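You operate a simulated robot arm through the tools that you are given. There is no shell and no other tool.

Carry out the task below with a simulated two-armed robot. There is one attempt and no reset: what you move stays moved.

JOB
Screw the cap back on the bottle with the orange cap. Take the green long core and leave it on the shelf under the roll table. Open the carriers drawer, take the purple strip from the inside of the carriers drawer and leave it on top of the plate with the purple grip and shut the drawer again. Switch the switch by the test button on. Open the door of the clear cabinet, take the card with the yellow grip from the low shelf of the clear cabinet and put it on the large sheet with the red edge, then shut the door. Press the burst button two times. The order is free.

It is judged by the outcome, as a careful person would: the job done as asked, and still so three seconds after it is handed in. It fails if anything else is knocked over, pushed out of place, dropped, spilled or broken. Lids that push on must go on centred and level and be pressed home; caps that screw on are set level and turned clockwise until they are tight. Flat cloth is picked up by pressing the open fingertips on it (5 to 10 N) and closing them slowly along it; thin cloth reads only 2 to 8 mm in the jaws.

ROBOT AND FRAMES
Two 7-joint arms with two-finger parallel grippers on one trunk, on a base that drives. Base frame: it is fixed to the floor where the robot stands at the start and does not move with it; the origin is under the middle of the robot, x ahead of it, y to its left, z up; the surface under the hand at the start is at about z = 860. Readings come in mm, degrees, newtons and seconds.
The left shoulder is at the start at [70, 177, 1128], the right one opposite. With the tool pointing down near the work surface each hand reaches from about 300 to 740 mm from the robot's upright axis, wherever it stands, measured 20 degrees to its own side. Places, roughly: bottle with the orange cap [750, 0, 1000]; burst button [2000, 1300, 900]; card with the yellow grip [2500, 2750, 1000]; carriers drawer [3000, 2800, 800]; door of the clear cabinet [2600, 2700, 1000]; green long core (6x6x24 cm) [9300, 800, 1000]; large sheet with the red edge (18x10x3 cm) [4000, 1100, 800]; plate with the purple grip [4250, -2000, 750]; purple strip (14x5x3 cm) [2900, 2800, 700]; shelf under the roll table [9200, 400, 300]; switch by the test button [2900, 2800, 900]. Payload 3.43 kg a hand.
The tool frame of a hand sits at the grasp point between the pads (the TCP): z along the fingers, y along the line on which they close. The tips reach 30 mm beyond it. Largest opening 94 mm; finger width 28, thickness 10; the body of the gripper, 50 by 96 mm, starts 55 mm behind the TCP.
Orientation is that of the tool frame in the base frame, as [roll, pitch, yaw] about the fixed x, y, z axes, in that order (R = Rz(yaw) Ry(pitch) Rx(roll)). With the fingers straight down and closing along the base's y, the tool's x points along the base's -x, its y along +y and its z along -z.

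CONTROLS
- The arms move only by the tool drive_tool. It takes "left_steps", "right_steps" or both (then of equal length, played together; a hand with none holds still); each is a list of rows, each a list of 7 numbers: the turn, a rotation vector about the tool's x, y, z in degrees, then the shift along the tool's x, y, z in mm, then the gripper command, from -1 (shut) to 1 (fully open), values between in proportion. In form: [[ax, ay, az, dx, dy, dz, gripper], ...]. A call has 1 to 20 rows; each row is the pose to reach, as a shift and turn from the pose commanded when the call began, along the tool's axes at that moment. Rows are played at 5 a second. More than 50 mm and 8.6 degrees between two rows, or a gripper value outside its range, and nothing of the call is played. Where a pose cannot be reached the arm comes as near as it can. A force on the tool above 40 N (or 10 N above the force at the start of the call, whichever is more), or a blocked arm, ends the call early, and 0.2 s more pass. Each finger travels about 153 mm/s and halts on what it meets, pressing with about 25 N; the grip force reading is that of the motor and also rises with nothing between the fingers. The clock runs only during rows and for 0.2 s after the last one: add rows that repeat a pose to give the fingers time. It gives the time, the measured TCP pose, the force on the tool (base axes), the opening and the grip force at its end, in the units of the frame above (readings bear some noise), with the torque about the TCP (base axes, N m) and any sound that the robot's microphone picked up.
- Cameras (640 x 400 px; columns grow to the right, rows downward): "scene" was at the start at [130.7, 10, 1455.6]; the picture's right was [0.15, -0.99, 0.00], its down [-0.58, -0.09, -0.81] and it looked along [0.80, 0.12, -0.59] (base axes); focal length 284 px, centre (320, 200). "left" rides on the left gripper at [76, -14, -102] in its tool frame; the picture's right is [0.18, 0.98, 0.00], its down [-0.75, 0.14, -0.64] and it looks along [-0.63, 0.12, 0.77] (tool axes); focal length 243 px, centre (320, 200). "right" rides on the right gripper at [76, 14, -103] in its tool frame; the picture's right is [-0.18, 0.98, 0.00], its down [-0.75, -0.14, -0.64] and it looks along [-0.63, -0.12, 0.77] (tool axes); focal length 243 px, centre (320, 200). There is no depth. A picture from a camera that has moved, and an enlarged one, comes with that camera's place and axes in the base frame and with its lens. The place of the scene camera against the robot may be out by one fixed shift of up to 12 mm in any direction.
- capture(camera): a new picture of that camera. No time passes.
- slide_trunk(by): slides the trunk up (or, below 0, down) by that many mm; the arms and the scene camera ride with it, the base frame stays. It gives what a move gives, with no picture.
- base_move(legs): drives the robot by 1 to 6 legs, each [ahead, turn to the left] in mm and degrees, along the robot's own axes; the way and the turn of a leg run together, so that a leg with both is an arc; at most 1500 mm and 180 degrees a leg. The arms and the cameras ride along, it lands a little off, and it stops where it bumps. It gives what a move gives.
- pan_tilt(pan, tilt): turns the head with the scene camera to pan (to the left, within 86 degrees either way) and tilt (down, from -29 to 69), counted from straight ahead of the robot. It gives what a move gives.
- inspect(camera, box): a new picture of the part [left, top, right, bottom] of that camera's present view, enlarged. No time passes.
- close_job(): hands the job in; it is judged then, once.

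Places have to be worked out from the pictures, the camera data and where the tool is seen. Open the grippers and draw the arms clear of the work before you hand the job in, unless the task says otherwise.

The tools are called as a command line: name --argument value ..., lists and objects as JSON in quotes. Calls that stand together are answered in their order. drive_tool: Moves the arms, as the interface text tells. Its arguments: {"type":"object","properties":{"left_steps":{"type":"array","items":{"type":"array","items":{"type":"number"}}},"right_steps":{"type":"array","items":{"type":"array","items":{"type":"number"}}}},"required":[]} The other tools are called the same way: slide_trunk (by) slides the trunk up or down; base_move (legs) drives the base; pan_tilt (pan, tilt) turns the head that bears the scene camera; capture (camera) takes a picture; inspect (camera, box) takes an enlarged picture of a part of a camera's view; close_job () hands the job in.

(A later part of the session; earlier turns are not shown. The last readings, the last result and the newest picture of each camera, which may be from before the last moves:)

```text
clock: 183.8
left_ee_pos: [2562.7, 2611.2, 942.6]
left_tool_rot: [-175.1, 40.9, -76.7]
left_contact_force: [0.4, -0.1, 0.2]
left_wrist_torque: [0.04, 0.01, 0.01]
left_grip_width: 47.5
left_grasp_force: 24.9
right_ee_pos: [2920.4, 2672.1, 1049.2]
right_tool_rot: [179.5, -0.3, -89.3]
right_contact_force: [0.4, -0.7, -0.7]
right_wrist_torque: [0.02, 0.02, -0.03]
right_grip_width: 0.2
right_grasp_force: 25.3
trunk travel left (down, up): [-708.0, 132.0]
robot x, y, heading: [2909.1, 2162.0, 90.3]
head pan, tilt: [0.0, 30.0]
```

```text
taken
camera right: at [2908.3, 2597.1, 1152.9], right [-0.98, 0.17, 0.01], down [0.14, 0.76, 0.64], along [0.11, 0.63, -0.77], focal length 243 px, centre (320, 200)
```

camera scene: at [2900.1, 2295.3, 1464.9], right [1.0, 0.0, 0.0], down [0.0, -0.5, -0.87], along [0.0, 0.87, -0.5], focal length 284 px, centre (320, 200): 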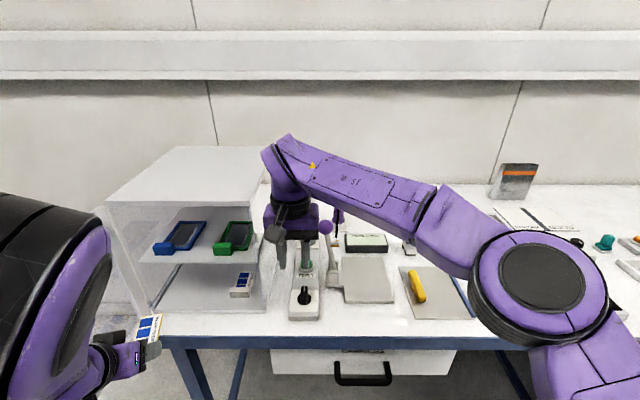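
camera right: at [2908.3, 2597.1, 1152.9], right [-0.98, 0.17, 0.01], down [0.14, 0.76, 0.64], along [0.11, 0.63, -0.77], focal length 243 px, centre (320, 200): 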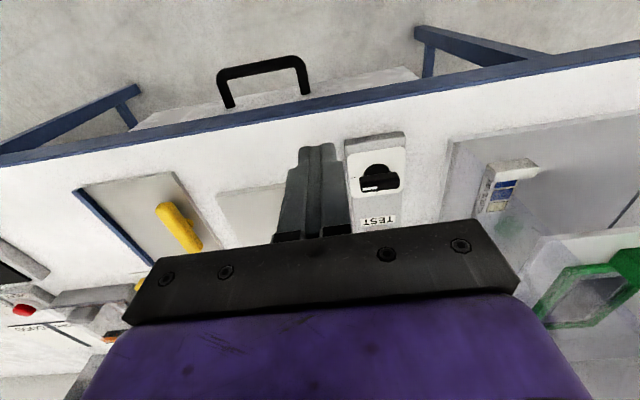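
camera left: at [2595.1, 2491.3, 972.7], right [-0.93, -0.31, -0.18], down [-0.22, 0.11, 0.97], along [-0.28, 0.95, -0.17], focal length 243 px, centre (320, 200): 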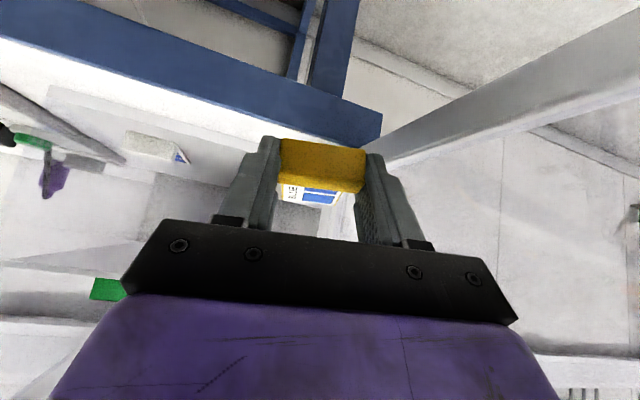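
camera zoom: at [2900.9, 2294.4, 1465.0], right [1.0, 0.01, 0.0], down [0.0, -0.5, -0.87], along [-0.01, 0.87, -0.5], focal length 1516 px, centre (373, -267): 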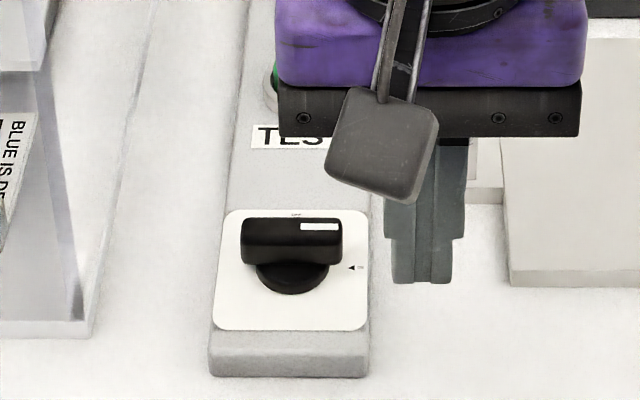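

The pointer is at the ON mark. Next is the drawer: I'll back up 150 mm, then turn the right hand so it closes vertically on the horizontal drawer handle.

base_move --legs '[[-150, 0]]'

drive_tool --right_steps '[[0, 0, -8, 0, -7, 0, -0.5], [0, 0, -16, 0, -14, 0, 0], [0, 0, -24, 0, -21, 0, 0], [0, 0, -32, 0, -28, 0, 0], [0, 0, -40, 0, -35, 0, 0], [0, 0, -48, 0, -42, 0, 0], [0, 0, -56, 0, -49, 0, 0], [0, 0, -64, 0, -56, 0, 0], [0, 0, -72, 0, -63, 0, 0], [0, 0, -80, 0, -68, 0, 0], [0, 0, -88, 0, -70, 0, 0]]'

capture --camera "right"

capture --camera "scene"

```text
clock: 185.2
left_ee_pos: [2563.2, 2464.2, 942.5]
left_tool_rot: [-175.1, 40.8, -76.8]
left_contact_force: [-0.2, -0.7, -0.2]
left_wrist_torque: [-0.02, -0.01, 0.02]
left_grip_width: 47.2
left_grasp_force: 24.9
right_ee_pos: [2921.2, 2525.6, 1046.5]
right_tool_rot: [179.6, -0.4, -89.3]
right_contact_force: [0.3, 0.3, 0.4]
right_wrist_torque: [0.03, -0.04, -0.02]
right_grip_width: 0.0
right_grasp_force: 25.2
trunk travel left (down, up): [-708.0, 132.0]
robot x, y, heading: [2908.4, 2008.6, 90.4]
head pan, tilt: [0.0, 30.0]
```

```text
clock: 187.6
left_ee_pos: [2565.2, 2464.8, 941.9]
left_tool_rot: [-175.0, 40.6, -76.7]
left_contact_force: [0.5, -0.9, -0.3]
left_wrist_torque: [-0.05, -0.01, -0.02]
left_grip_width: 47.4
left_grasp_force: 24.9
right_ee_pos: [3002.4, 2521.4, 1011.0]
right_tool_rot: [-162.4, 13.4, -50.4]
right_contact_force: [0.3, -0.3, 0.5]
right_wrist_torque: [-0.03, 0.02, 0.0]
right_grip_width: 46.7
right_grasp_force: 0.1
right hand out of reach, approached as far as the arm can: row 3, 4, 5, 6, 7, 8, 9, 10, 11
trunk travel left (down, up): [-708.0, 132.0]
robot x, y, heading: [2907.0, 2008.0, 90.4]
head pan, tilt: [0.0, 30.0]
```

```text
taken
camera right: at [3028.3, 2418.0, 1084.7], right [-0.88, -0.4, -0.25], down [-0.41, 0.41, 0.81], along [-0.23, 0.82, -0.53], focal length 243 px, centre (320, 200)
```

right: 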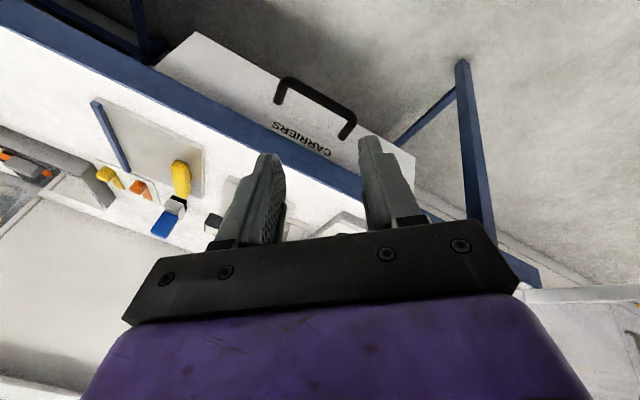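

```text
taken
camera scene: at [2901.2, 2149.3, 1464.6], right [1.0, 0.0, 0.0], down [0.0, -0.5, -0.87], along [0.0, 0.87, -0.5], focal length 284 px, centre (320, 200)
```

scene: 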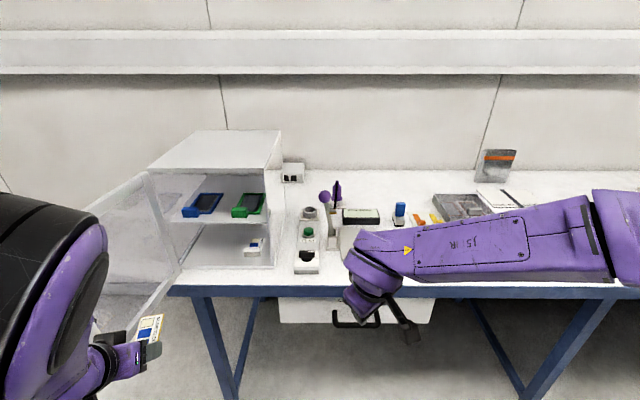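

The right wrist can't turn counter-clockwise that far. I'll return it to the standard pose and try clockwise instead.

drive_tool --right_steps '[[-2, 3.1, 6.2, 0, 0, -3, 0], [-4.1, 6.3, 12.4, 0, 0, -6, 0], [-6.1, 9.4, 18.5, 0, 0, -9, 0], [-8.1, 12.5, 24.7, 0, 0, -12, 0], [-10.2, 15.7, 30.9, 0, 0, -15, 0], [-12.2, 18.8, 37.1, 0, 0, -20, 0], [-12.2, 18.8, 37.1, 0, 0, -20, 0]]'

drive_tool --right_steps '[[0, 0, 8, 2, 0, 0, 0], [0, 0, 16, 4, 0, 0, 0], [0, 0, 24, 6, 0, 0, 0], [0, 0, 32, 8, 0, 0, 0], [0, 0, 40, 10, 0, 0, 0], [0, 0, 48, 12, 0, 0, 0], [0, 0, 56, 14, 0, 0, 0], [0, 0, 64, 16, 0, 0, 0], [0, 0, 72, 18, 0, 0, 0], [0, 0, 80, 20, 0, 0, 0], [0, 0, 88, 22, 0, 0, 0]]'

capture --camera "right"

```text
clock: 189.2
left_ee_pos: [2563.2, 2463.6, 942.7]
left_tool_rot: [-175.0, 40.8, -76.6]
left_contact_force: [0.4, -0.2, -0.2]
left_wrist_torque: [0.01, 0.0, 0.0]
left_grip_width: 47.3
left_grasp_force: 25.2
right_ee_pos: [2999.0, 2512.4, 1030.4]
right_tool_rot: [-179.9, 0.2, -90.5]
right_contact_force: [0.5, 1.3, 0.1]
right_wrist_torque: [0.01, -0.02, -0.02]
right_grip_width: 47.1
right_grasp_force: 0.0
trunk travel left (down, up): [-708.0, 132.0]
robot x, y, heading: [2905.8, 2012.2, 90.2]
head pan, tilt: [0.0, 30.0]
```

```text
clock: 191.6
left_ee_pos: [2563.7, 2464.0, 943.1]
left_tool_rot: [-175.0, 40.8, -76.8]
left_contact_force: [0.0, 0.6, 0.4]
left_wrist_torque: [-0.01, 0.06, -0.01]
left_grip_width: 47.4
left_grasp_force: 25.3
right_ee_pos: [2998.2, 2491.4, 1031.8]
right_tool_rot: [179.8, 0.0, -178.4]
right_contact_force: [0.0, 0.0, 0.1]
right_wrist_torque: [0.0, -0.02, -0.04]
right_grip_width: 47.1
right_grasp_force: 0.1
trunk travel left (down, up): [-708.0, 132.0]
robot x, y, heading: [2906.7, 2009.1, 90.5]
head pan, tilt: [0.0, 30.0]
```

```text
taken
camera right: at [2921.8, 2503.5, 1135.2], right [0.16, 0.99, 0.0], down [0.76, -0.12, 0.64], along [0.63, -0.1, -0.77], focal length 243 px, centre (320, 200)
```

right: 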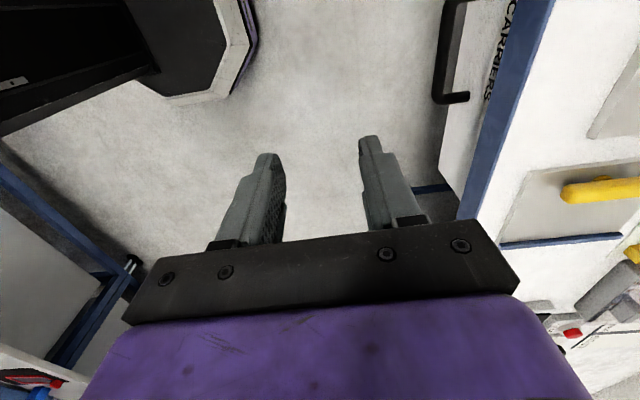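

Clockwise works. Now I'll tilt the hand forward 75° while lowering it to the drawer handle's height.

drive_tool --right_steps '[[-6.2, 0, 0, 1, 0, 20, 0], [-12.5, 0, 0, 2, 0, 40, 0], [-18.8, 0, 0, 3, 0, 60, 0], [-25, 0, 0, 4, 0, 80, 0], [-31.2, 0, 0, 5, 0, 100, 0], [-37.5, 0, 0, 6, 0, 120, 0], [-43.8, 0, 0, 7, 0, 140, 0], [-50, 0, 0, 8, 0, 160, 0], [-56.2, 0, 0, 9, 10, 180, 0], [-62.5, 0, 0, 10, 20, 200, 0], [-68.8, 0, 0, 11, 30, 216, 0], [-75, 0, 0, 13, 40, 232, 0], [-75, 0, 0, 13, 40, 232, 0]]'

capture --camera "right"

capture --camera "scene"

```text
clock: 194.3
left_ee_pos: [2563.3, 2462.5, 942.2]
left_tool_rot: [-175.0, 40.8, -76.7]
left_contact_force: [-0.1, -0.3, -0.7]
left_wrist_torque: [-0.05, -0.04, -0.03]
left_grip_width: 47.1
left_grasp_force: 25.1
right_ee_pos: [2983.1, 2532.1, 800.7]
right_tool_rot: [104.8, -0.1, -178.2]
right_contact_force: [-0.4, 0.3, -0.6]
right_wrist_torque: [-0.01, 0.01, 0.0]
right_grip_width: 47.0
right_grasp_force: 0.0
trunk travel left (down, up): [-708.0, 132.0]
robot x, y, heading: [2910.2, 2008.4, 90.2]
head pan, tilt: [0.0, 30.0]
```

```text
taken
camera right: at [2909.9, 2434.5, 840.6], right [0.18, 0.25, 0.95], down [0.77, -0.63, 0.03], along [0.61, 0.73, -0.31], focal length 243 px, centre (320, 200)
```

right: 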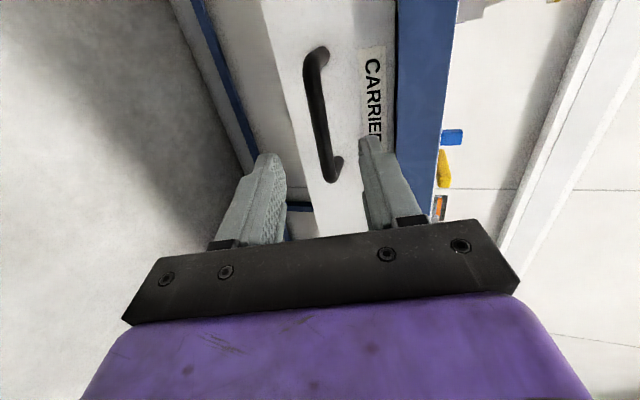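

```text
taken
camera scene: at [2900.7, 2146.5, 1464.9], right [1.0, 0.0, 0.0], down [0.0, -0.5, -0.87], along [0.0, 0.87, -0.5], focal length 284 px, centre (320, 200)
```

scene: 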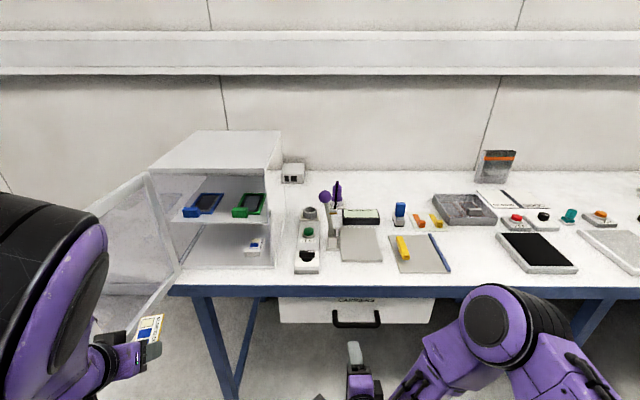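

The handle lies almost on the tool axis, about 120 mm ahead. I'll advance along it and check.

drive_tool --right_steps '[[0, 0, 0, 0, 0, 30, 0], [0, 0, 0, -2, 0, 60, 0], [0, 0, 0, -4, -1, 80, 0], [0, 0, 0, -4, -2, 98, 0], [0, 0, 0, -4, -2, 98, 0]]'

capture --camera "right"

inspect --camera "scene" --box '[300, 280, 420, 380]'

```text
clock: 195.6
left_ee_pos: [2563.2, 2462.3, 942.2]
left_tool_rot: [-174.9, 40.8, -76.6]
left_contact_force: [0.3, 0.2, 0.5]
left_wrist_torque: [0.0, 0.01, 0.0]
left_grip_width: 47.5
left_grasp_force: 25.4
right_ee_pos: [2985.5, 2626.6, 772.7]
right_tool_rot: [104.8, 0.0, -178.3]
right_contact_force: [0.7, -0.1, 0.2]
right_wrist_torque: [-0.01, -0.01, 0.01]
right_grip_width: 46.9
right_grasp_force: 0.0
trunk travel left (down, up): [-708.0, 132.0]
robot x, y, heading: [2903.9, 2012.1, 90.3]
head pan, tilt: [0.0, 30.0]
```

```text
taken
camera right: at [2911.9, 2528.7, 813.6], right [0.18, 0.26, 0.95], down [0.77, -0.63, 0.03], along [0.61, 0.73, -0.31], focal length 243 px, centre (320, 200)
```

right: 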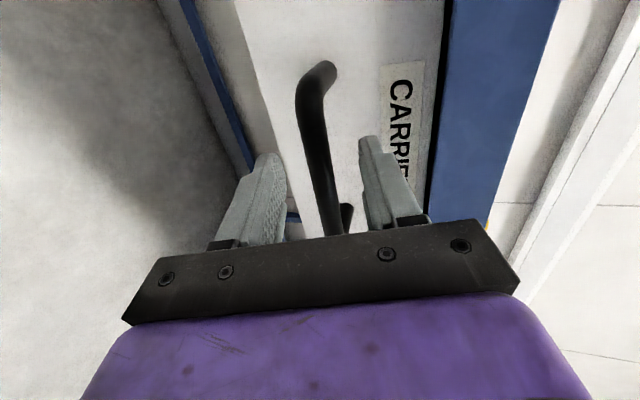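

```text
4.00 times, centred on (360, 330) of scene
camera zoom: at [2900.3, 2146.6, 1464.9], right [1.0, 0.0, 0.0], down [0.0, -0.5, -0.87], along [0.0, 0.87, -0.5], focal length 1137 px, centre (160, -320)
```

zoom: 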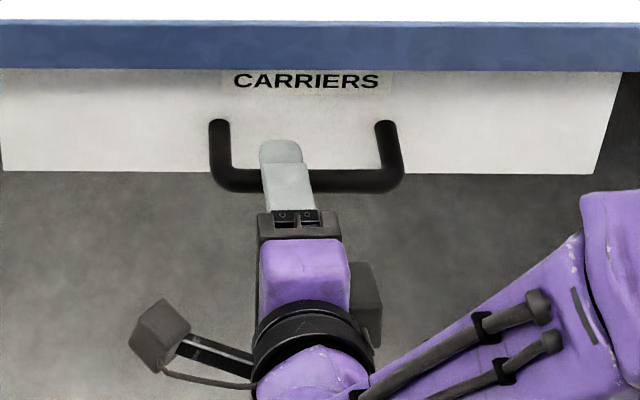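

The fingers straddle the handle bar. I'll close on it.

drive_tool --right_steps '[[0, 0, 0, 0, 0, 0, -0.3], [0, 0, 0, 0, 0, 0, -0.6], [0, 0, 0, 0, 0, 0, -0.9], [0, 0, 0, 0, 0, 0, -0.9], [0, 0, 0, 0, 0, 0, -0.9]]'

inspect --camera "scene" --box '[300, 280, 420, 380]'

```text
clock: 196.8
left_ee_pos: [2563.1, 2463.2, 941.9]
left_tool_rot: [-174.9, 40.8, -76.7]
left_contact_force: [-0.1, 0.2, -0.6]
left_wrist_torque: [-0.03, 0.02, 0.05]
left_grip_width: 47.6
left_grasp_force: 25.2
right_ee_pos: [2985.7, 2625.9, 770.8]
right_tool_rot: [104.9, 0.0, -178.3]
right_contact_force: [-0.7, -2.6, -5.1]
right_wrist_torque: [-0.17, 0.49, -0.05]
right_grip_width: 14.9
right_grasp_force: 44.8
trunk travel left (down, up): [-708.0, 132.0]
robot x, y, heading: [2906.5, 2011.8, 90.2]
head pan, tilt: [0.0, 30.0]
```

```text
4.00 times, centred on (360, 330) of scene
camera zoom: at [2900.5, 2147.3, 1464.8], right [1.0, 0.0, 0.0], down [0.0, -0.5, -0.87], along [0.0, 0.87, -0.5], focal length 1137 px, centre (160, -320)
```

zoom: 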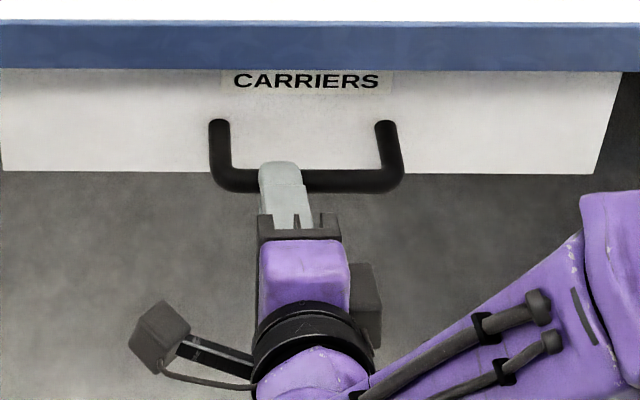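

The handle is gripped at 14.9 mm. I'll pull the drawer straight out.

drive_tool --right_steps '[[0, 0, 0, 0, -5.2, -19.3, -0.9], [0, 0, 0, 0, -10.4, -38.6, -0.9], [0, 0, 0, 0, -16.8, -62.8, -0.9], [0, 0, 0, 0, -23.3, -87, -0.9], [0, 0, 0, 0, -31, -116, -0.9], [0, 0, 0, 0, -38.8, -145, -0.9], [0, 0, 0, 0, -46.6, -174, -0.9], [0, 0, 0, 0, -46.6, -174, -0.9]]'

capture --camera "scene"

```text
clock: 198.6
left_ee_pos: [2563.7, 2463.7, 940.8]
left_tool_rot: [-175.1, 40.8, -76.7]
left_contact_force: [-0.1, -0.7, -1.0]
left_wrist_torque: [0.0, 0.01, 0.02]
left_grip_width: 47.5
left_grasp_force: 25.1
right_ee_pos: [2992.2, 2445.9, 772.0]
right_tool_rot: [104.8, -0.1, -178.3]
right_contact_force: [0.5, 0.3, 0.1]
right_wrist_torque: [0.04, -0.01, 0.0]
right_grip_width: 4.8
right_grasp_force: 0.1
trunk travel left (down, up): [-708.0, 132.0]
robot x, y, heading: [2905.9, 2010.5, 90.1]
head pan, tilt: [0.0, 30.0]
```

```text
taken
camera scene: at [2901.1, 2147.3, 1464.8], right [1.0, 0.0, 0.0], down [0.0, -0.5, -0.87], along [0.0, 0.87, -0.5], focal length 284 px, centre (320, 200)
```

scene: 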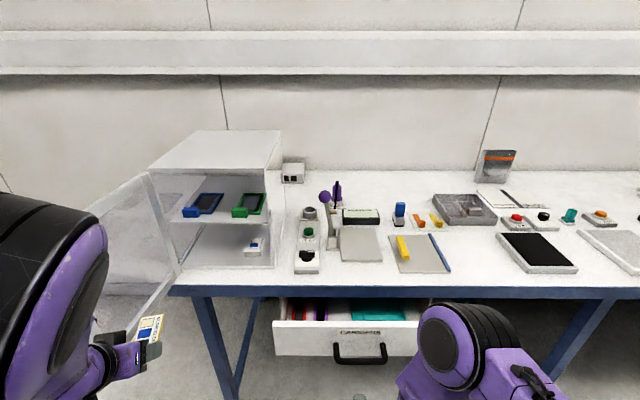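

The drawer came out about 85 mm before the grip slipped off its tips. I'll reopen the jaws, go deeper over the bar and pull again.

drive_tool --right_steps '[[0, 0, 0, 0, 0, 0, 0], [0, 0, 0, 0, 0, 0, 0], [0, 0, 0, 0, 7, 25, 0], [0, 0, 0, 0, 13, 50, 0], [0, 0, 0, 0, 20, 75, 0], [0, 0, 0, 0, 20, 75, 0]]'

capture --camera "right"

inspect --camera "scene" --box '[260, 280, 440, 400]'

```text
clock: 199.9
left_ee_pos: [2562.9, 2461.9, 942.1]
left_tool_rot: [-174.9, 40.9, -76.6]
left_contact_force: [-0.5, -0.1, -0.4]
left_wrist_torque: [0.0, -0.03, -0.02]
left_grip_width: 47.4
left_grasp_force: 24.9
right_ee_pos: [2988.4, 2524.2, 771.1]
right_tool_rot: [104.7, 0.1, -178.2]
right_contact_force: [-0.4, 0.7, -0.5]
right_wrist_torque: [-0.01, -0.02, 0.0]
right_grip_width: 47.0
right_grasp_force: 0.0
trunk travel left (down, up): [-708.0, 132.0]
robot x, y, heading: [2906.5, 2007.9, 90.1]
head pan, tilt: [0.0, 30.0]
```

```text
taken
camera right: at [2915.0, 2425.5, 813.0], right [0.18, 0.26, 0.95], down [0.77, -0.63, 0.03], along [0.61, 0.73, -0.31], focal length 243 px, centre (320, 200)
```

right: 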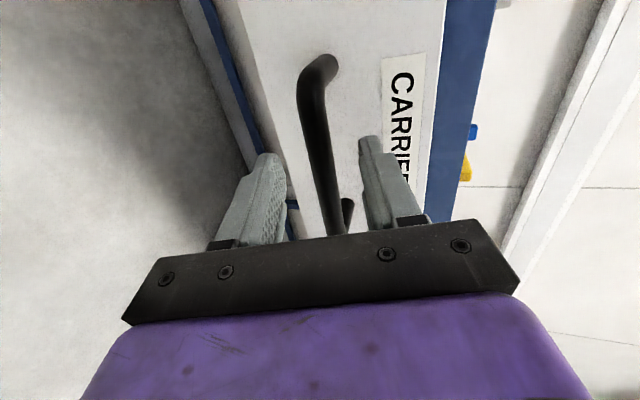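

```text
3.33 times, centred on (350, 340) of scene
camera zoom: at [2900.2, 2146.6, 1464.9], right [1.0, 0.0, 0.0], down [0.0, -0.5, -0.87], along [0.0, 0.87, -0.5], focal length 948 px, centre (220, -267)
```

zoom: 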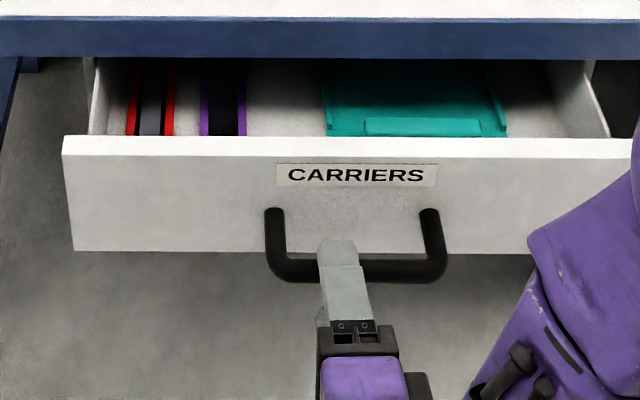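

I can see inside: a strip with purple edges, one with red edges and a teal plate. I'll go 15 mm deeper, close and pull again.

drive_tool --right_steps '[[0, 0, 0, 0, 4, 14, 0], [0, 0, 0, 0, 4, 14, -0.4], [0, 0, 0, 0, 4, 14, -0.8], [0, 0, 0, 0, 4, 14, -0.95], [0, 0, 0, 0, 4, 14, -0.95]]'

drive_tool --right_steps '[[0, 0, 0, 0, -3.6, -13.5, -0.95], [0, 0, 0, 0, -7.2, -27, -0.95], [0, 0, 0, 0, -10.8, -40.5, -0.95], [0, 0, 0, 0, -14.4, -54, -0.95], [0, 0, 0, 0, -18, -67.5, -0.95], [0, 0, 0, 0, -21.6, -81, -0.95], [0, 0, 0, 0, -25.2, -94.5, -0.95], [0, 0, 0, 0, -28.8, -108, -0.95], [0, 0, 0, 0, -28.8, -108, -0.95]]'

capture --camera "scene"

```text
clock: 201.2
left_ee_pos: [2563.0, 2466.5, 940.0]
left_tool_rot: [-174.9, 40.6, -76.8]
left_contact_force: [-0.1, 1.0, -0.3]
left_wrist_torque: [-0.04, 0.0, -0.01]
left_grip_width: 47.4
left_grasp_force: 25.0
right_ee_pos: [2988.1, 2538.2, 770.4]
right_tool_rot: [105.2, 0.1, -178.3]
right_contact_force: [-2.3, -1.2, -31.9]
right_wrist_torque: [-0.63, 1.22, -0.07]
right_grip_width: 15.4
right_grasp_force: 45.0
trunk travel left (down, up): [-708.0, 132.0]
robot x, y, heading: [2909.8, 2009.5, 90.2]
head pan, tilt: [0.0, 30.0]
```

```text
clock: 201.8
left_ee_pos: [2561.5, 2463.0, 942.1]
left_tool_rot: [-174.8, 40.7, -76.4]
left_contact_force: [0.2, 1.0, 0.4]
left_wrist_torque: [-0.01, 0.02, 0.04]
left_grip_width: 47.4
left_grasp_force: 25.0
right_ee_pos: [2987.6, 2505.9, 769.6]
right_tool_rot: [105.7, -0.1, -178.2]
right_contact_force: [-5.5, -1.9, -26.0]
right_wrist_torque: [-0.68, 1.0, -1.19]
right_grip_width: 15.6
right_grasp_force: 44.9
trunk travel left (down, up): [-708.0, 132.0]
robot x, y, heading: [2908.2, 2007.4, 90.2]
head pan, tilt: [0.0, 30.0]
stopped in row 3 (right hand): the force on the tool passed its limit at 42 N (the readings are from after the stop); the commanded pose is now the measured one
```

```text
taken
camera scene: at [2900.1, 2148.6, 1464.9], right [1.0, 0.01, 0.0], down [0.0, -0.5, -0.87], along [0.0, 0.87, -0.5], focal length 284 px, centre (320, 200)
```

scene: 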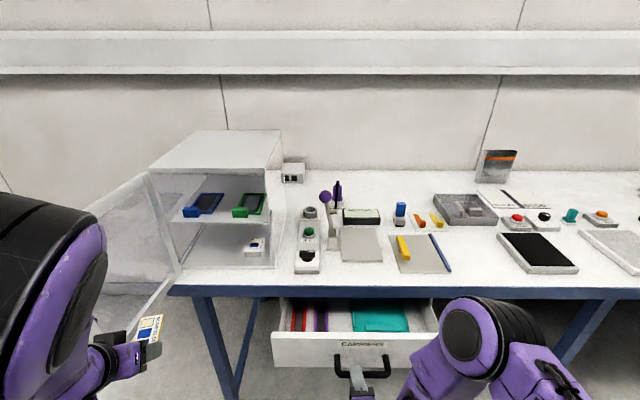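

The force shows my grip sits a few mm above the bar's height. I'll lower 4 mm to relax it and keep pulling.

drive_tool --right_steps '[[0, 0, 0, 0, -3.9, 1, -0.95], [0, 0, 0, 0, -7, -11.5, -0.95], [0, 0, 0, 0, -10.4, -23, -0.95], [0, 0, 0, 0, -13.6, -35, -0.95], [0, 0, 0, 0, -16.9, -47, -0.95], [0, 0, 0, 0, -20, -59, -0.95], [0, 0, 0, 0, -23.3, -71, -0.95], [0, 0, 0, 0, -26.6, -83, -0.95]]'

capture --camera "scene"

```text
clock: 203.6
left_ee_pos: [2559.6, 2461.1, 943.0]
left_tool_rot: [-174.6, 40.9, -76.4]
left_contact_force: [-0.2, 0.1, -0.6]
left_wrist_torque: [-0.03, 0.02, 0.02]
left_grip_width: 47.2
left_grasp_force: 25.1
right_ee_pos: [2988.0, 2419.4, 767.4]
right_tool_rot: [104.9, 0.2, -178.0]
right_contact_force: [-14.3, 0.8, 21.9]
right_wrist_torque: [0.38, 1.06, -0.87]
right_grip_width: 15.6
right_grasp_force: 45.1
trunk travel left (down, up): [-708.0, 132.0]
robot x, y, heading: [2909.8, 2010.5, 90.5]
head pan, tilt: [0.0, 30.0]
```

```text
taken
camera scene: at [2896.8, 2144.1, 1465.4], right [1.0, 0.01, 0.0], down [0.0, -0.5, -0.87], along [0.0, 0.87, -0.5], focal length 284 px, centre (320, 200)
```

scene: 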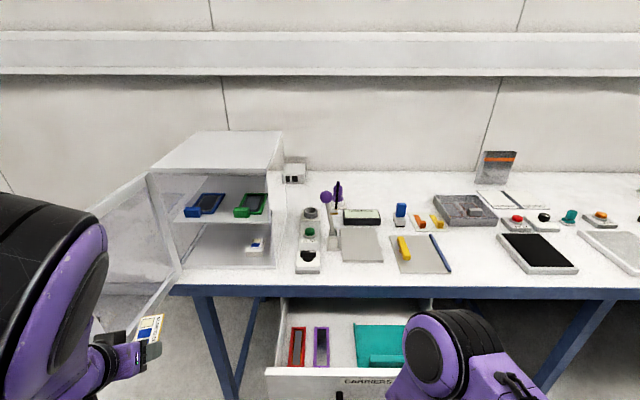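

The drawer is open about 200 mm and the purple-edged strip is visible. I'll release the handle and back the hand off.

drive_tool --right_steps '[[0, 0, 0, 0, 0, 0, -0.5], [0, 0, 0, 0, 2, 0, 0.1], [0, 0, 0, 0, 2, 0, 0.1], [0, 0, 0, 0, -3, -20, 0.1], [0, 0, 0, 0, -9, -42, 0.1], [0, 0, 0, 0, -14, -60, 0.1]]'

inspect --camera "scene" --box '[260, 290, 440, 400]'

capture --camera "right"

```text
clock: 205.0
left_ee_pos: [2563.3, 2463.6, 943.5]
left_tool_rot: [-174.9, 40.8, -76.6]
left_contact_force: [-0.2, -0.2, -0.4]
left_wrist_torque: [-0.02, 0.0, 0.0]
left_grip_width: 47.4
left_grasp_force: 24.7
right_ee_pos: [2992.6, 2357.6, 771.0]
right_tool_rot: [105.1, 0.0, -178.1]
right_contact_force: [-0.4, -0.3, 0.1]
right_wrist_torque: [-0.04, -0.01, 0.0]
right_grip_width: 51.9
right_grasp_force: 0.0
trunk travel left (down, up): [-708.0, 132.0]
robot x, y, heading: [2908.7, 2009.0, 90.3]
head pan, tilt: [0.0, 30.0]
```

```text
3.56 times, centred on (350, 345) of scene
camera zoom: at [2900.5, 2146.8, 1464.9], right [1.0, 0.0, 0.0], down [0.0, -0.5, -0.87], along [0.0, 0.87, -0.5], focal length 1011 px, centre (213, -316)
```

zoom: 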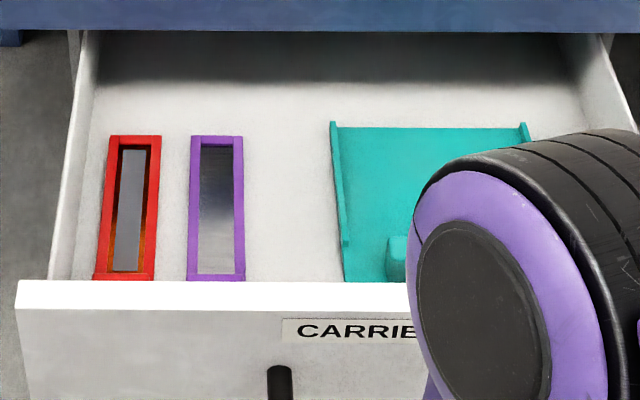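

```text
taken
camera right: at [2919.4, 2260.5, 811.1], right [0.18, 0.26, 0.95], down [0.77, -0.63, 0.03], along [0.61, 0.73, -0.31], focal length 243 px, centre (320, 200)
```

right: 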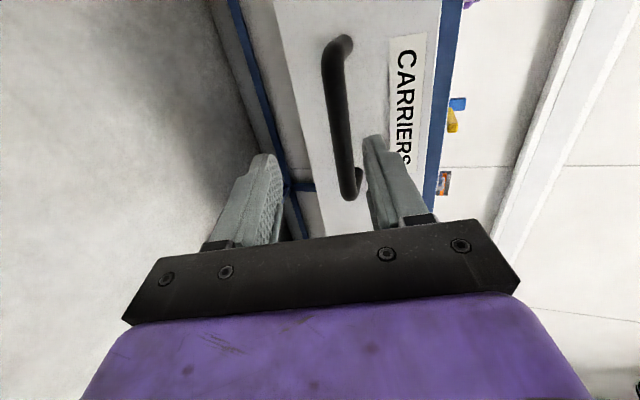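

The purple strip lies lengthwise in the drawer near x = 2903, y 2490–2630, with about 20 mm to the red one. Since my left hand holds the card, I'll place that first and come back with both hands free. I'll raise the right hand back to its standard pose.

drive_tool --right_steps '[[6.2, 0, 0, 0, 18, -5, 0], [12.5, 0, 0, 0, 37, -10, 0], [18.8, 0, 0, 0, 55, -15, 0], [25, 0, 0, 0, 74, -20, 0], [31.2, 0, 0, 0, 92, -25, 0], [37.5, 0, 0, 0, 111, -30, 0], [43.8, 0, 0, 0, 130, -35, 0], [50, 0, 0, 0, 148, -40, 0], [56.2, 0, 0, 0, 166, -45, 0], [62.5, 0, 0, 0, 185, -50, 0], [68.8, 0, 0, 0, 204, -55, 0], [75, 0, 0, 0, 222, -60, 0]]'

drive_tool --right_steps '[[0, 0, -8, 0, 0, -5, 0], [0, 0, -16, 0, 0, -10, 0], [0, 0, -24, 0, 0, -15, 0], [0, 0, -32, 0, 0, -20, 0], [0, 0, -40, 0, 0, -25, 0], [0, 0, -48, 0, 0, -30, 0], [0, 0, -56, 0, 0, -35, 0], [0, 0, -64, 0, 0, -40, 0], [0, 0, -72, 0, 0, -45, 0], [0, 0, -80, 0, 0, -50, 0], [0, 0, -88, 0, 0, -55, 0]]'

capture --camera "scene"

```text
clock: 207.6
left_ee_pos: [2562.1, 2463.4, 942.0]
left_tool_rot: [-174.9, 40.8, -76.6]
left_contact_force: [0.5, 0.2, 0.0]
left_wrist_torque: [-0.01, 0.02, -0.03]
left_grip_width: 47.3
left_grasp_force: 24.5
right_ee_pos: [2993.4, 2360.0, 1002.0]
right_tool_rot: [-179.8, 0.0, -178.2]
right_contact_force: [0.2, -0.1, -0.3]
right_wrist_torque: [-0.02, 0.0, 0.0]
right_grip_width: 46.8
right_grasp_force: 0.0
right hand out of reach, approached as far as the arm can: row 5, 6, 7
trunk travel left (down, up): [-708.0, 132.0]
robot x, y, heading: [2907.5, 2008.0, 90.5]
head pan, tilt: [0.0, 30.0]
```

```text
clock: 210.0
left_ee_pos: [2563.1, 2463.3, 942.5]
left_tool_rot: [-174.9, 40.7, -76.7]
left_contact_force: [0.6, 0.6, -0.3]
left_wrist_torque: [0.04, 0.0, 0.02]
left_grip_width: 47.0
left_grasp_force: 24.5
right_ee_pos: [2992.8, 2358.5, 1055.6]
right_tool_rot: [-179.9, 0.0, -90.1]
right_contact_force: [0.5, -0.3, 0.1]
right_wrist_torque: [-0.02, 0.01, -0.05]
right_grip_width: 47.2
right_grasp_force: 0.0
trunk travel left (down, up): [-708.0, 132.0]
robot x, y, heading: [2910.1, 2010.6, 90.2]
head pan, tilt: [0.0, 30.0]
```

```text
taken
camera scene: at [2900.2, 2146.9, 1464.9], right [1.0, 0.0, 0.0], down [0.0, -0.5, -0.87], along [0.0, 0.87, -0.5], focal length 284 px, centre (320, 200)
```

scene: 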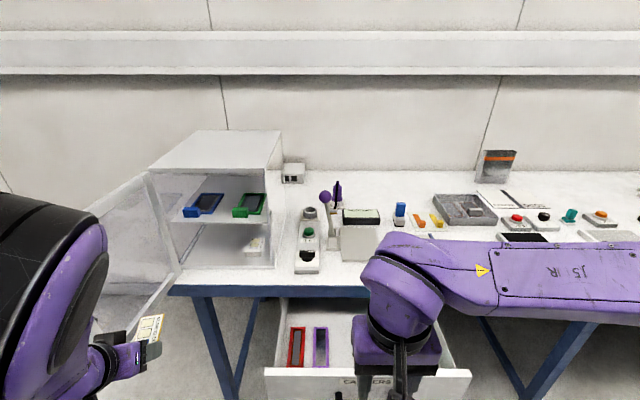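

Next I'll drive to the large sheet with the red edge near (4000, 1100): back up, turn right and look down the aisle.

base_move --legs '[[-280, 0], [0, -90]]'

pan_tilt --pan -25 --tilt 25

capture --camera "scene"

pan_tilt --pan -80 --tilt 25

capture --camera "scene"

```text
clock: 215.8
left_ee_pos: [3366.0, 2069.7, 943.8]
left_tool_rot: [-174.9, 40.8, -167.4]
left_contact_force: [-0.5, 1.3, -0.6]
left_wrist_torque: [0.01, -0.01, 0.01]
left_grip_width: 47.1
left_grasp_force: 24.9
right_ee_pos: [3256.2, 1641.9, 1054.3]
right_tool_rot: [-179.9, -0.2, 179.0]
right_contact_force: [0.4, 0.6, 0.1]
right_wrist_torque: [-0.01, -0.01, 0.01]
right_grip_width: 47.0
right_grasp_force: 0.1
trunk travel left (down, up): [-708.0, 132.0]
robot x, y, heading: [2906.2, 1732.3, -0.4]
head pan, tilt: [0.0, 30.0]
```

```text
clock: 216.7
left_ee_pos: [3366.9, 2070.7, 941.9]
left_tool_rot: [-174.9, 40.7, -167.3]
left_contact_force: [0.4, -0.1, 0.9]
left_wrist_torque: [0.0, 0.01, 0.03]
left_grip_width: 47.3
left_grasp_force: 25.5
right_ee_pos: [3256.6, 1640.9, 1056.3]
right_tool_rot: [-180.0, -0.1, 179.1]
right_contact_force: [0.6, 0.5, -0.4]
right_wrist_torque: [0.0, -0.01, 0.01]
right_grip_width: 46.9
right_grasp_force: 0.1
trunk travel left (down, up): [-708.0, 132.0]
robot x, y, heading: [2908.1, 1735.0, -0.6]
head pan, tilt: [-25.0, 25.0]
```

```text
taken
camera scene: at [3036.2, 1688.9, 1472.8], right [-0.43, -0.9, 0.0], down [-0.38, 0.18, -0.91], along [0.82, -0.39, -0.42], focal length 284 px, centre (320, 200)
```

scene: 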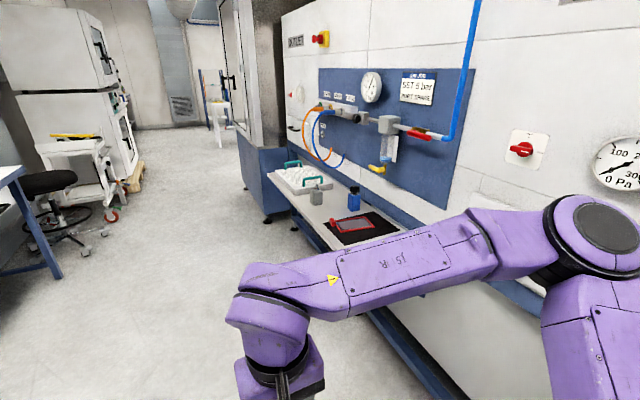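

```text
clock: 217.9
left_ee_pos: [3367.1, 2069.8, 941.9]
left_tool_rot: [-174.9, 40.9, -167.5]
left_contact_force: [-1.0, 0.5, -0.6]
left_wrist_torque: [0.03, 0.0, 0.02]
left_grip_width: 47.4
left_grasp_force: 25.1
right_ee_pos: [3257.5, 1641.8, 1056.0]
right_tool_rot: [-180.0, -0.1, 179.0]
right_contact_force: [-0.3, 0.3, 0.3]
right_wrist_torque: [-0.01, 0.0, 0.01]
right_grip_width: 46.9
right_grasp_force: 0.1
trunk travel left (down, up): [-708.0, 132.0]
robot x, y, heading: [2904.5, 1734.6, -0.3]
head pan, tilt: [-80.0, 25.0]
```

```text
taken
camera scene: at [2968.3, 1637.5, 1472.8], right [-0.99, -0.17, 0.0], down [-0.07, 0.42, -0.91], along [0.15, -0.89, -0.42], focal length 284 px, centre (320, 200)
```

scene: 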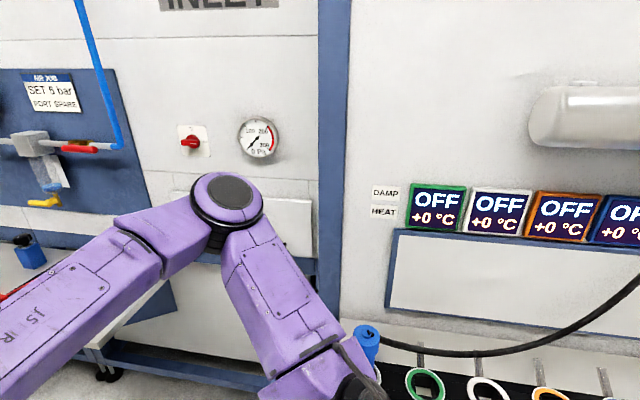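

The side table ahead on the right carries a dark mat with a red-edged sheet near (4020, 1040). I'll zoom in on it.

pan_tilt --pan -25 --tilt 25

inspect --camera "scene" --box '[260, 140, 420, 260]'

inspect --camera "scene" --box '[310, 200, 410, 250]'

```text
clock: 219.2
left_ee_pos: [3366.4, 2070.5, 942.7]
left_tool_rot: [-174.9, 40.8, -167.4]
left_contact_force: [0.1, -0.2, 0.2]
left_wrist_torque: [-0.04, -0.04, 0.01]
left_grip_width: 47.2
left_grasp_force: 25.0
right_ee_pos: [3257.0, 1641.7, 1056.0]
right_tool_rot: [-179.9, -0.1, 179.0]
right_contact_force: [-1.0, -0.3, 0.5]
right_wrist_torque: [0.0, 0.0, -0.02]
right_grip_width: 47.0
right_grasp_force: 0.0
trunk travel left (down, up): [-708.0, 132.0]
robot x, y, heading: [2910.4, 1733.6, -0.5]
head pan, tilt: [-25.0, 25.0]
```

```text
3.33 times, centred on (340, 200) of scene
camera zoom: at [3036.2, 1688.5, 1472.8], right [-0.43, -0.9, 0.0], down [-0.38, 0.18, -0.91], along [0.82, -0.39, -0.42], focal length 948 px, centre (253, 200)
```

zoom: 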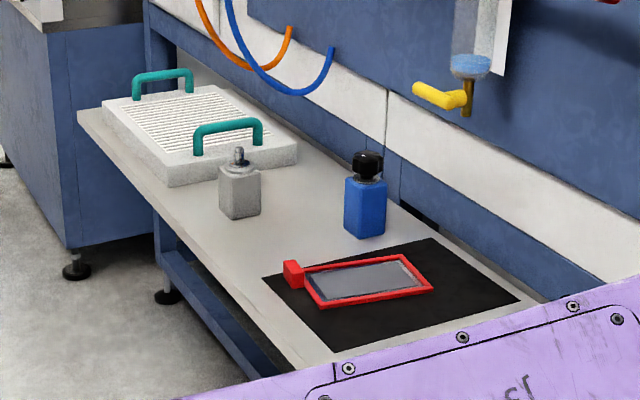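

```text
6.40 times, centred on (360, 225) of scene
camera zoom: at [3036.2, 1688.5, 1472.8], right [-0.43, -0.9, 0.0], down [-0.38, 0.18, -0.91], along [0.82, -0.39, -0.42], focal length 1819 px, centre (64, 40)
```

zoom: 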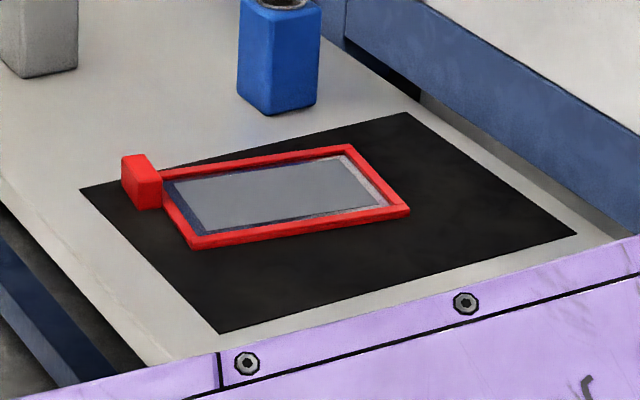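

The sheet is a red-framed plate centred near (3995, 1060), its long side toward me. I'll raise the left hand for clearance, drive along the aisle to x ≈ 3830 and turn to face it.

drive_tool --left_steps '[[0, 0, 0, -20, -2, -23, -0.3], [0, 0, 0, -40, -4, -46, -0.3], [0, 0, 0, -60, -6, -69, -0.3], [0, 0, 0, -78, -8, -90, -0.3]]'

base_move --legs '[[460, 6], [470, -6], [0, -90]]'

pan_tilt --pan 0 --tilt 35

capture --camera "scene"

```text
clock: 220.2
left_ee_pos: [3375.1, 2075.3, 1055.2]
left_tool_rot: [-173.5, 40.7, -166.5]
left_contact_force: [-0.6, 0.0, 0.1]
left_wrist_torque: [-0.01, 0.02, 0.01]
left_grip_width: 47.3
left_grasp_force: 24.6
left hand out of reach, approached as far as the arm can: row 4
right_ee_pos: [3257.7, 1641.4, 1055.9]
right_tool_rot: [-180.0, -0.1, 179.0]
right_contact_force: [0.1, 0.3, -0.2]
right_wrist_torque: [0.0, 0.02, 0.03]
right_grip_width: 47.1
right_grasp_force: 0.0
trunk travel left (down, up): [-708.0, 132.0]
robot x, y, heading: [2907.5, 1729.2, -0.7]
head pan, tilt: [-25.0, 25.0]
```

```text
clock: 229.2
left_ee_pos: [4188.9, 1310.0, 1052.6]
left_tool_rot: [-173.6, 40.5, 103.6]
left_contact_force: [-0.1, 0.4, -0.6]
left_wrist_torque: [0.03, -0.03, -0.01]
left_grip_width: 47.1
left_grasp_force: 24.8
right_ee_pos: [3751.8, 1428.3, 1057.0]
right_tool_rot: [-179.9, -0.1, 88.9]
right_contact_force: [0.4, -0.6, 0.3]
right_wrist_torque: [0.02, 0.04, -0.02]
right_grip_width: 47.2
right_grasp_force: 0.0
trunk travel left (down, up): [-708.0, 132.0]
robot x, y, heading: [3844.2, 1777.2, -90.7]
head pan, tilt: [-25.0, 25.0]
```

```text
clock: 230.1
left_ee_pos: [4189.8, 1310.3, 1052.1]
left_tool_rot: [-173.4, 40.4, 103.8]
left_contact_force: [0.7, 0.2, -0.7]
left_wrist_torque: [0.04, 0.0, 0.01]
left_grip_width: 47.5
left_grasp_force: 25.0
right_ee_pos: [3752.3, 1429.3, 1054.9]
right_tool_rot: [-179.9, 0.0, 89.0]
right_contact_force: [-0.6, -0.3, 0.1]
right_wrist_torque: [-0.01, 0.0, 0.01]
right_grip_width: 47.0
right_grasp_force: 0.1
trunk travel left (down, up): [-708.0, 132.0]
robot x, y, heading: [3843.1, 1779.4, -90.3]
head pan, tilt: [0.0, 35.0]
```

```text
taken
camera scene: at [3836.0, 1634.7, 1457.1], right [-1.0, 0.01, 0.0], down [0.01, 0.57, -0.82], along [-0.01, -0.82, -0.57], focal length 284 px, centre (320, 200)
```

scene: 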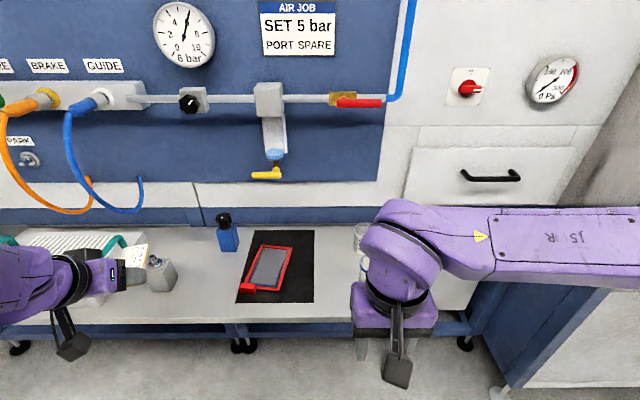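

I'm facing the sheet, whose centre is at about (3984, 1067). I'll level the card (pitch 50°), align its yaw with the sheet and move the left hand over to x ≈ 4010 while still clear of the table.

drive_tool --left_steps '[[1.8, -1.7, 3.2, 6.5, -35, -1.5, -0.3], [3.6, -3.4, 6.4, 13, -71, -3, -0.3], [5.3, -5.2, 9.5, 19.6, -106, -4.5, -0.3], [7.1, -6.9, 12.7, 26, -141, -6, -0.3], [8.9, -8.6, 15.9, 32.7, -177, -7.5, -0.3], [8.9, -8.6, 15.9, 32.7, -177, -7.5, -0.3]]'

base_move --legs '[[130, 0]]'

capture --camera "scene"

capture --camera "left"

```text
clock: 231.5
left_ee_pos: [4010.6, 1271.8, 1012.0]
left_tool_rot: [179.1, 50.1, 81.1]
left_contact_force: [0.2, -0.8, -0.7]
left_wrist_torque: [0.03, 0.01, 0.01]
left_grip_width: 47.3
left_grasp_force: 25.3
left hand out of reach, approached as far as the arm can: row 1, 2, 3, 4, 5, 6
right_ee_pos: [3753.5, 1428.2, 1055.4]
right_tool_rot: [-180.0, -0.1, 88.9]
right_contact_force: [-0.2, 0.3, -0.5]
right_wrist_torque: [0.01, 0.0, 0.02]
right_grip_width: 46.9
right_grasp_force: 0.1
trunk travel left (down, up): [-708.0, 132.0]
robot x, y, heading: [3845.8, 1776.1, -90.6]
head pan, tilt: [0.0, 35.0]
```

```text
clock: 232.8
left_ee_pos: [4011.9, 1142.2, 1011.4]
left_tool_rot: [179.7, 50.1, 81.8]
left_contact_force: [0.7, -0.2, -0.8]
left_wrist_torque: [0.02, -0.01, -0.02]
left_grip_width: 47.5
left_grasp_force: 24.9
right_ee_pos: [3752.9, 1297.1, 1055.9]
right_tool_rot: [-179.9, 0.0, 89.0]
right_contact_force: [-0.3, 0.0, 0.7]
right_wrist_torque: [-0.04, 0.01, -0.01]
right_grip_width: 46.9
right_grasp_force: 0.2
trunk travel left (down, up): [-708.0, 132.0]
robot x, y, heading: [3842.4, 1646.1, -90.6]
head pan, tilt: [0.0, 35.0]
```

```text
taken
camera scene: at [3835.2, 1504.5, 1457.2], right [-1.0, 0.01, 0.0], down [0.0, 0.57, -0.82], along [-0.01, -0.82, -0.57], focal length 284 px, centre (320, 200)
```

scene: 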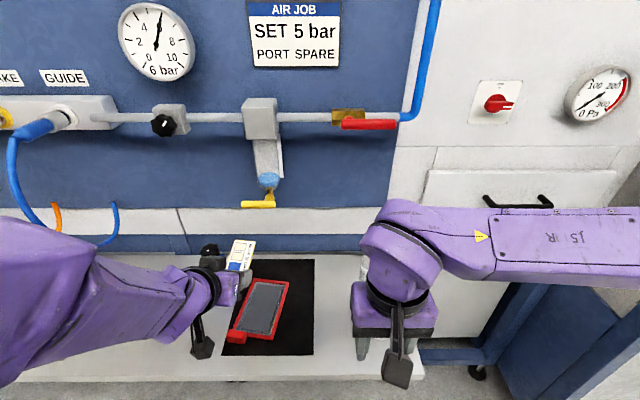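

```text
taken
camera left: at [4015.8, 1270.3, 1020.3], right [0.99, -0.02, -0.14], down [0.14, -0.01, 0.99], along [-0.02, -1.0, -0.01], focal length 243 px, centre (320, 200)
```

left: 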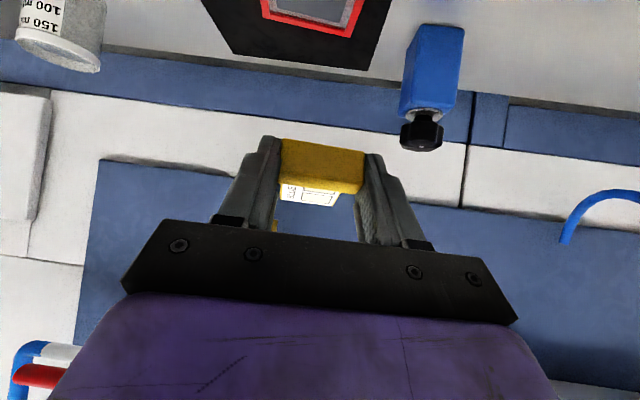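

The table is at z ≈ 810, and the card should land with the TCP at about (3986, 1113) to be centred on the sheet. I'll move above that and look again.

drive_tool --left_steps '[[0, 0, 0, 16, -6, 24, -0.3], [0, 0, 0, 32, -11, 48, -0.3], [0, 0, 0, 48, -16, 72, -0.3], [0, 0, 0, 64, -21.7, 96, -0.3], [0, 0, 0, 64, -21.7, 96, -0.3]]'

inspect --camera "scene" --box '[180, 230, 340, 380]'

capture --camera "left"

capture --camera "right"

```text
clock: 234.0
left_ee_pos: [4025.0, 1080.7, 946.2]
left_tool_rot: [-173.5, 49.9, 88.3]
left_contact_force: [-1.1, -0.1, -0.3]
left_wrist_torque: [0.02, -0.01, 0.01]
left_grip_width: 47.4
left_grasp_force: 24.4
left hand out of reach, approached as far as the arm can: row 1, 2, 3, 4, 5
right_ee_pos: [3752.0, 1298.4, 1055.8]
right_tool_rot: [-180.0, -0.1, 89.1]
right_contact_force: [-0.6, -0.9, 0.2]
right_wrist_torque: [-0.02, 0.03, -0.02]
right_grip_width: 46.9
right_grasp_force: 0.0
trunk travel left (down, up): [-708.0, 132.0]
robot x, y, heading: [3843.1, 1644.0, -90.5]
head pan, tilt: [0.0, 35.0]
```

```text
2.67 times, centred on (260, 305) of scene
camera zoom: at [3835.3, 1503.5, 1457.1], right [-1.0, 0.01, 0.0], down [0.0, 0.57, -0.82], along [-0.01, -0.82, -0.57], focal length 758 px, centre (480, -80)
```

zoom: 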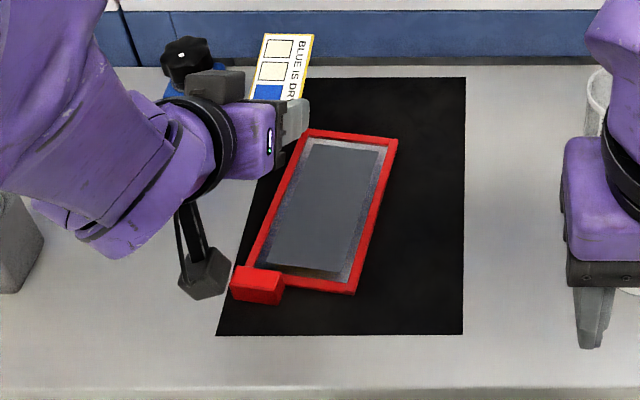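

```text
taken
camera left: at [4025.7, 1208.5, 956.4], right [0.98, 0.0, -0.21], down [0.21, -0.02, 0.98], along [0.0, -1.0, -0.02], focal length 243 px, centre (320, 200)
```

left: 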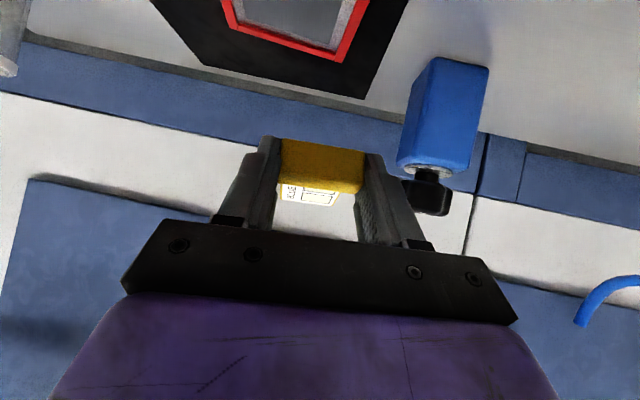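

```text
taken
camera right: at [3767.3, 1373.2, 1159.3], right [0.98, -0.2, 0.0], down [-0.15, -0.75, 0.64], along [-0.13, -0.63, -0.77], focal length 243 px, centre (320, 200)
```

right: 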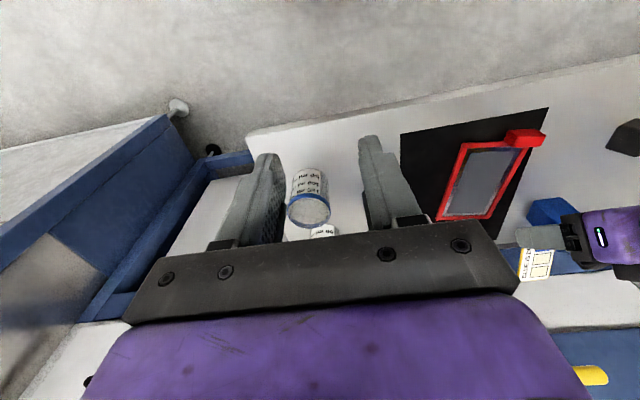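

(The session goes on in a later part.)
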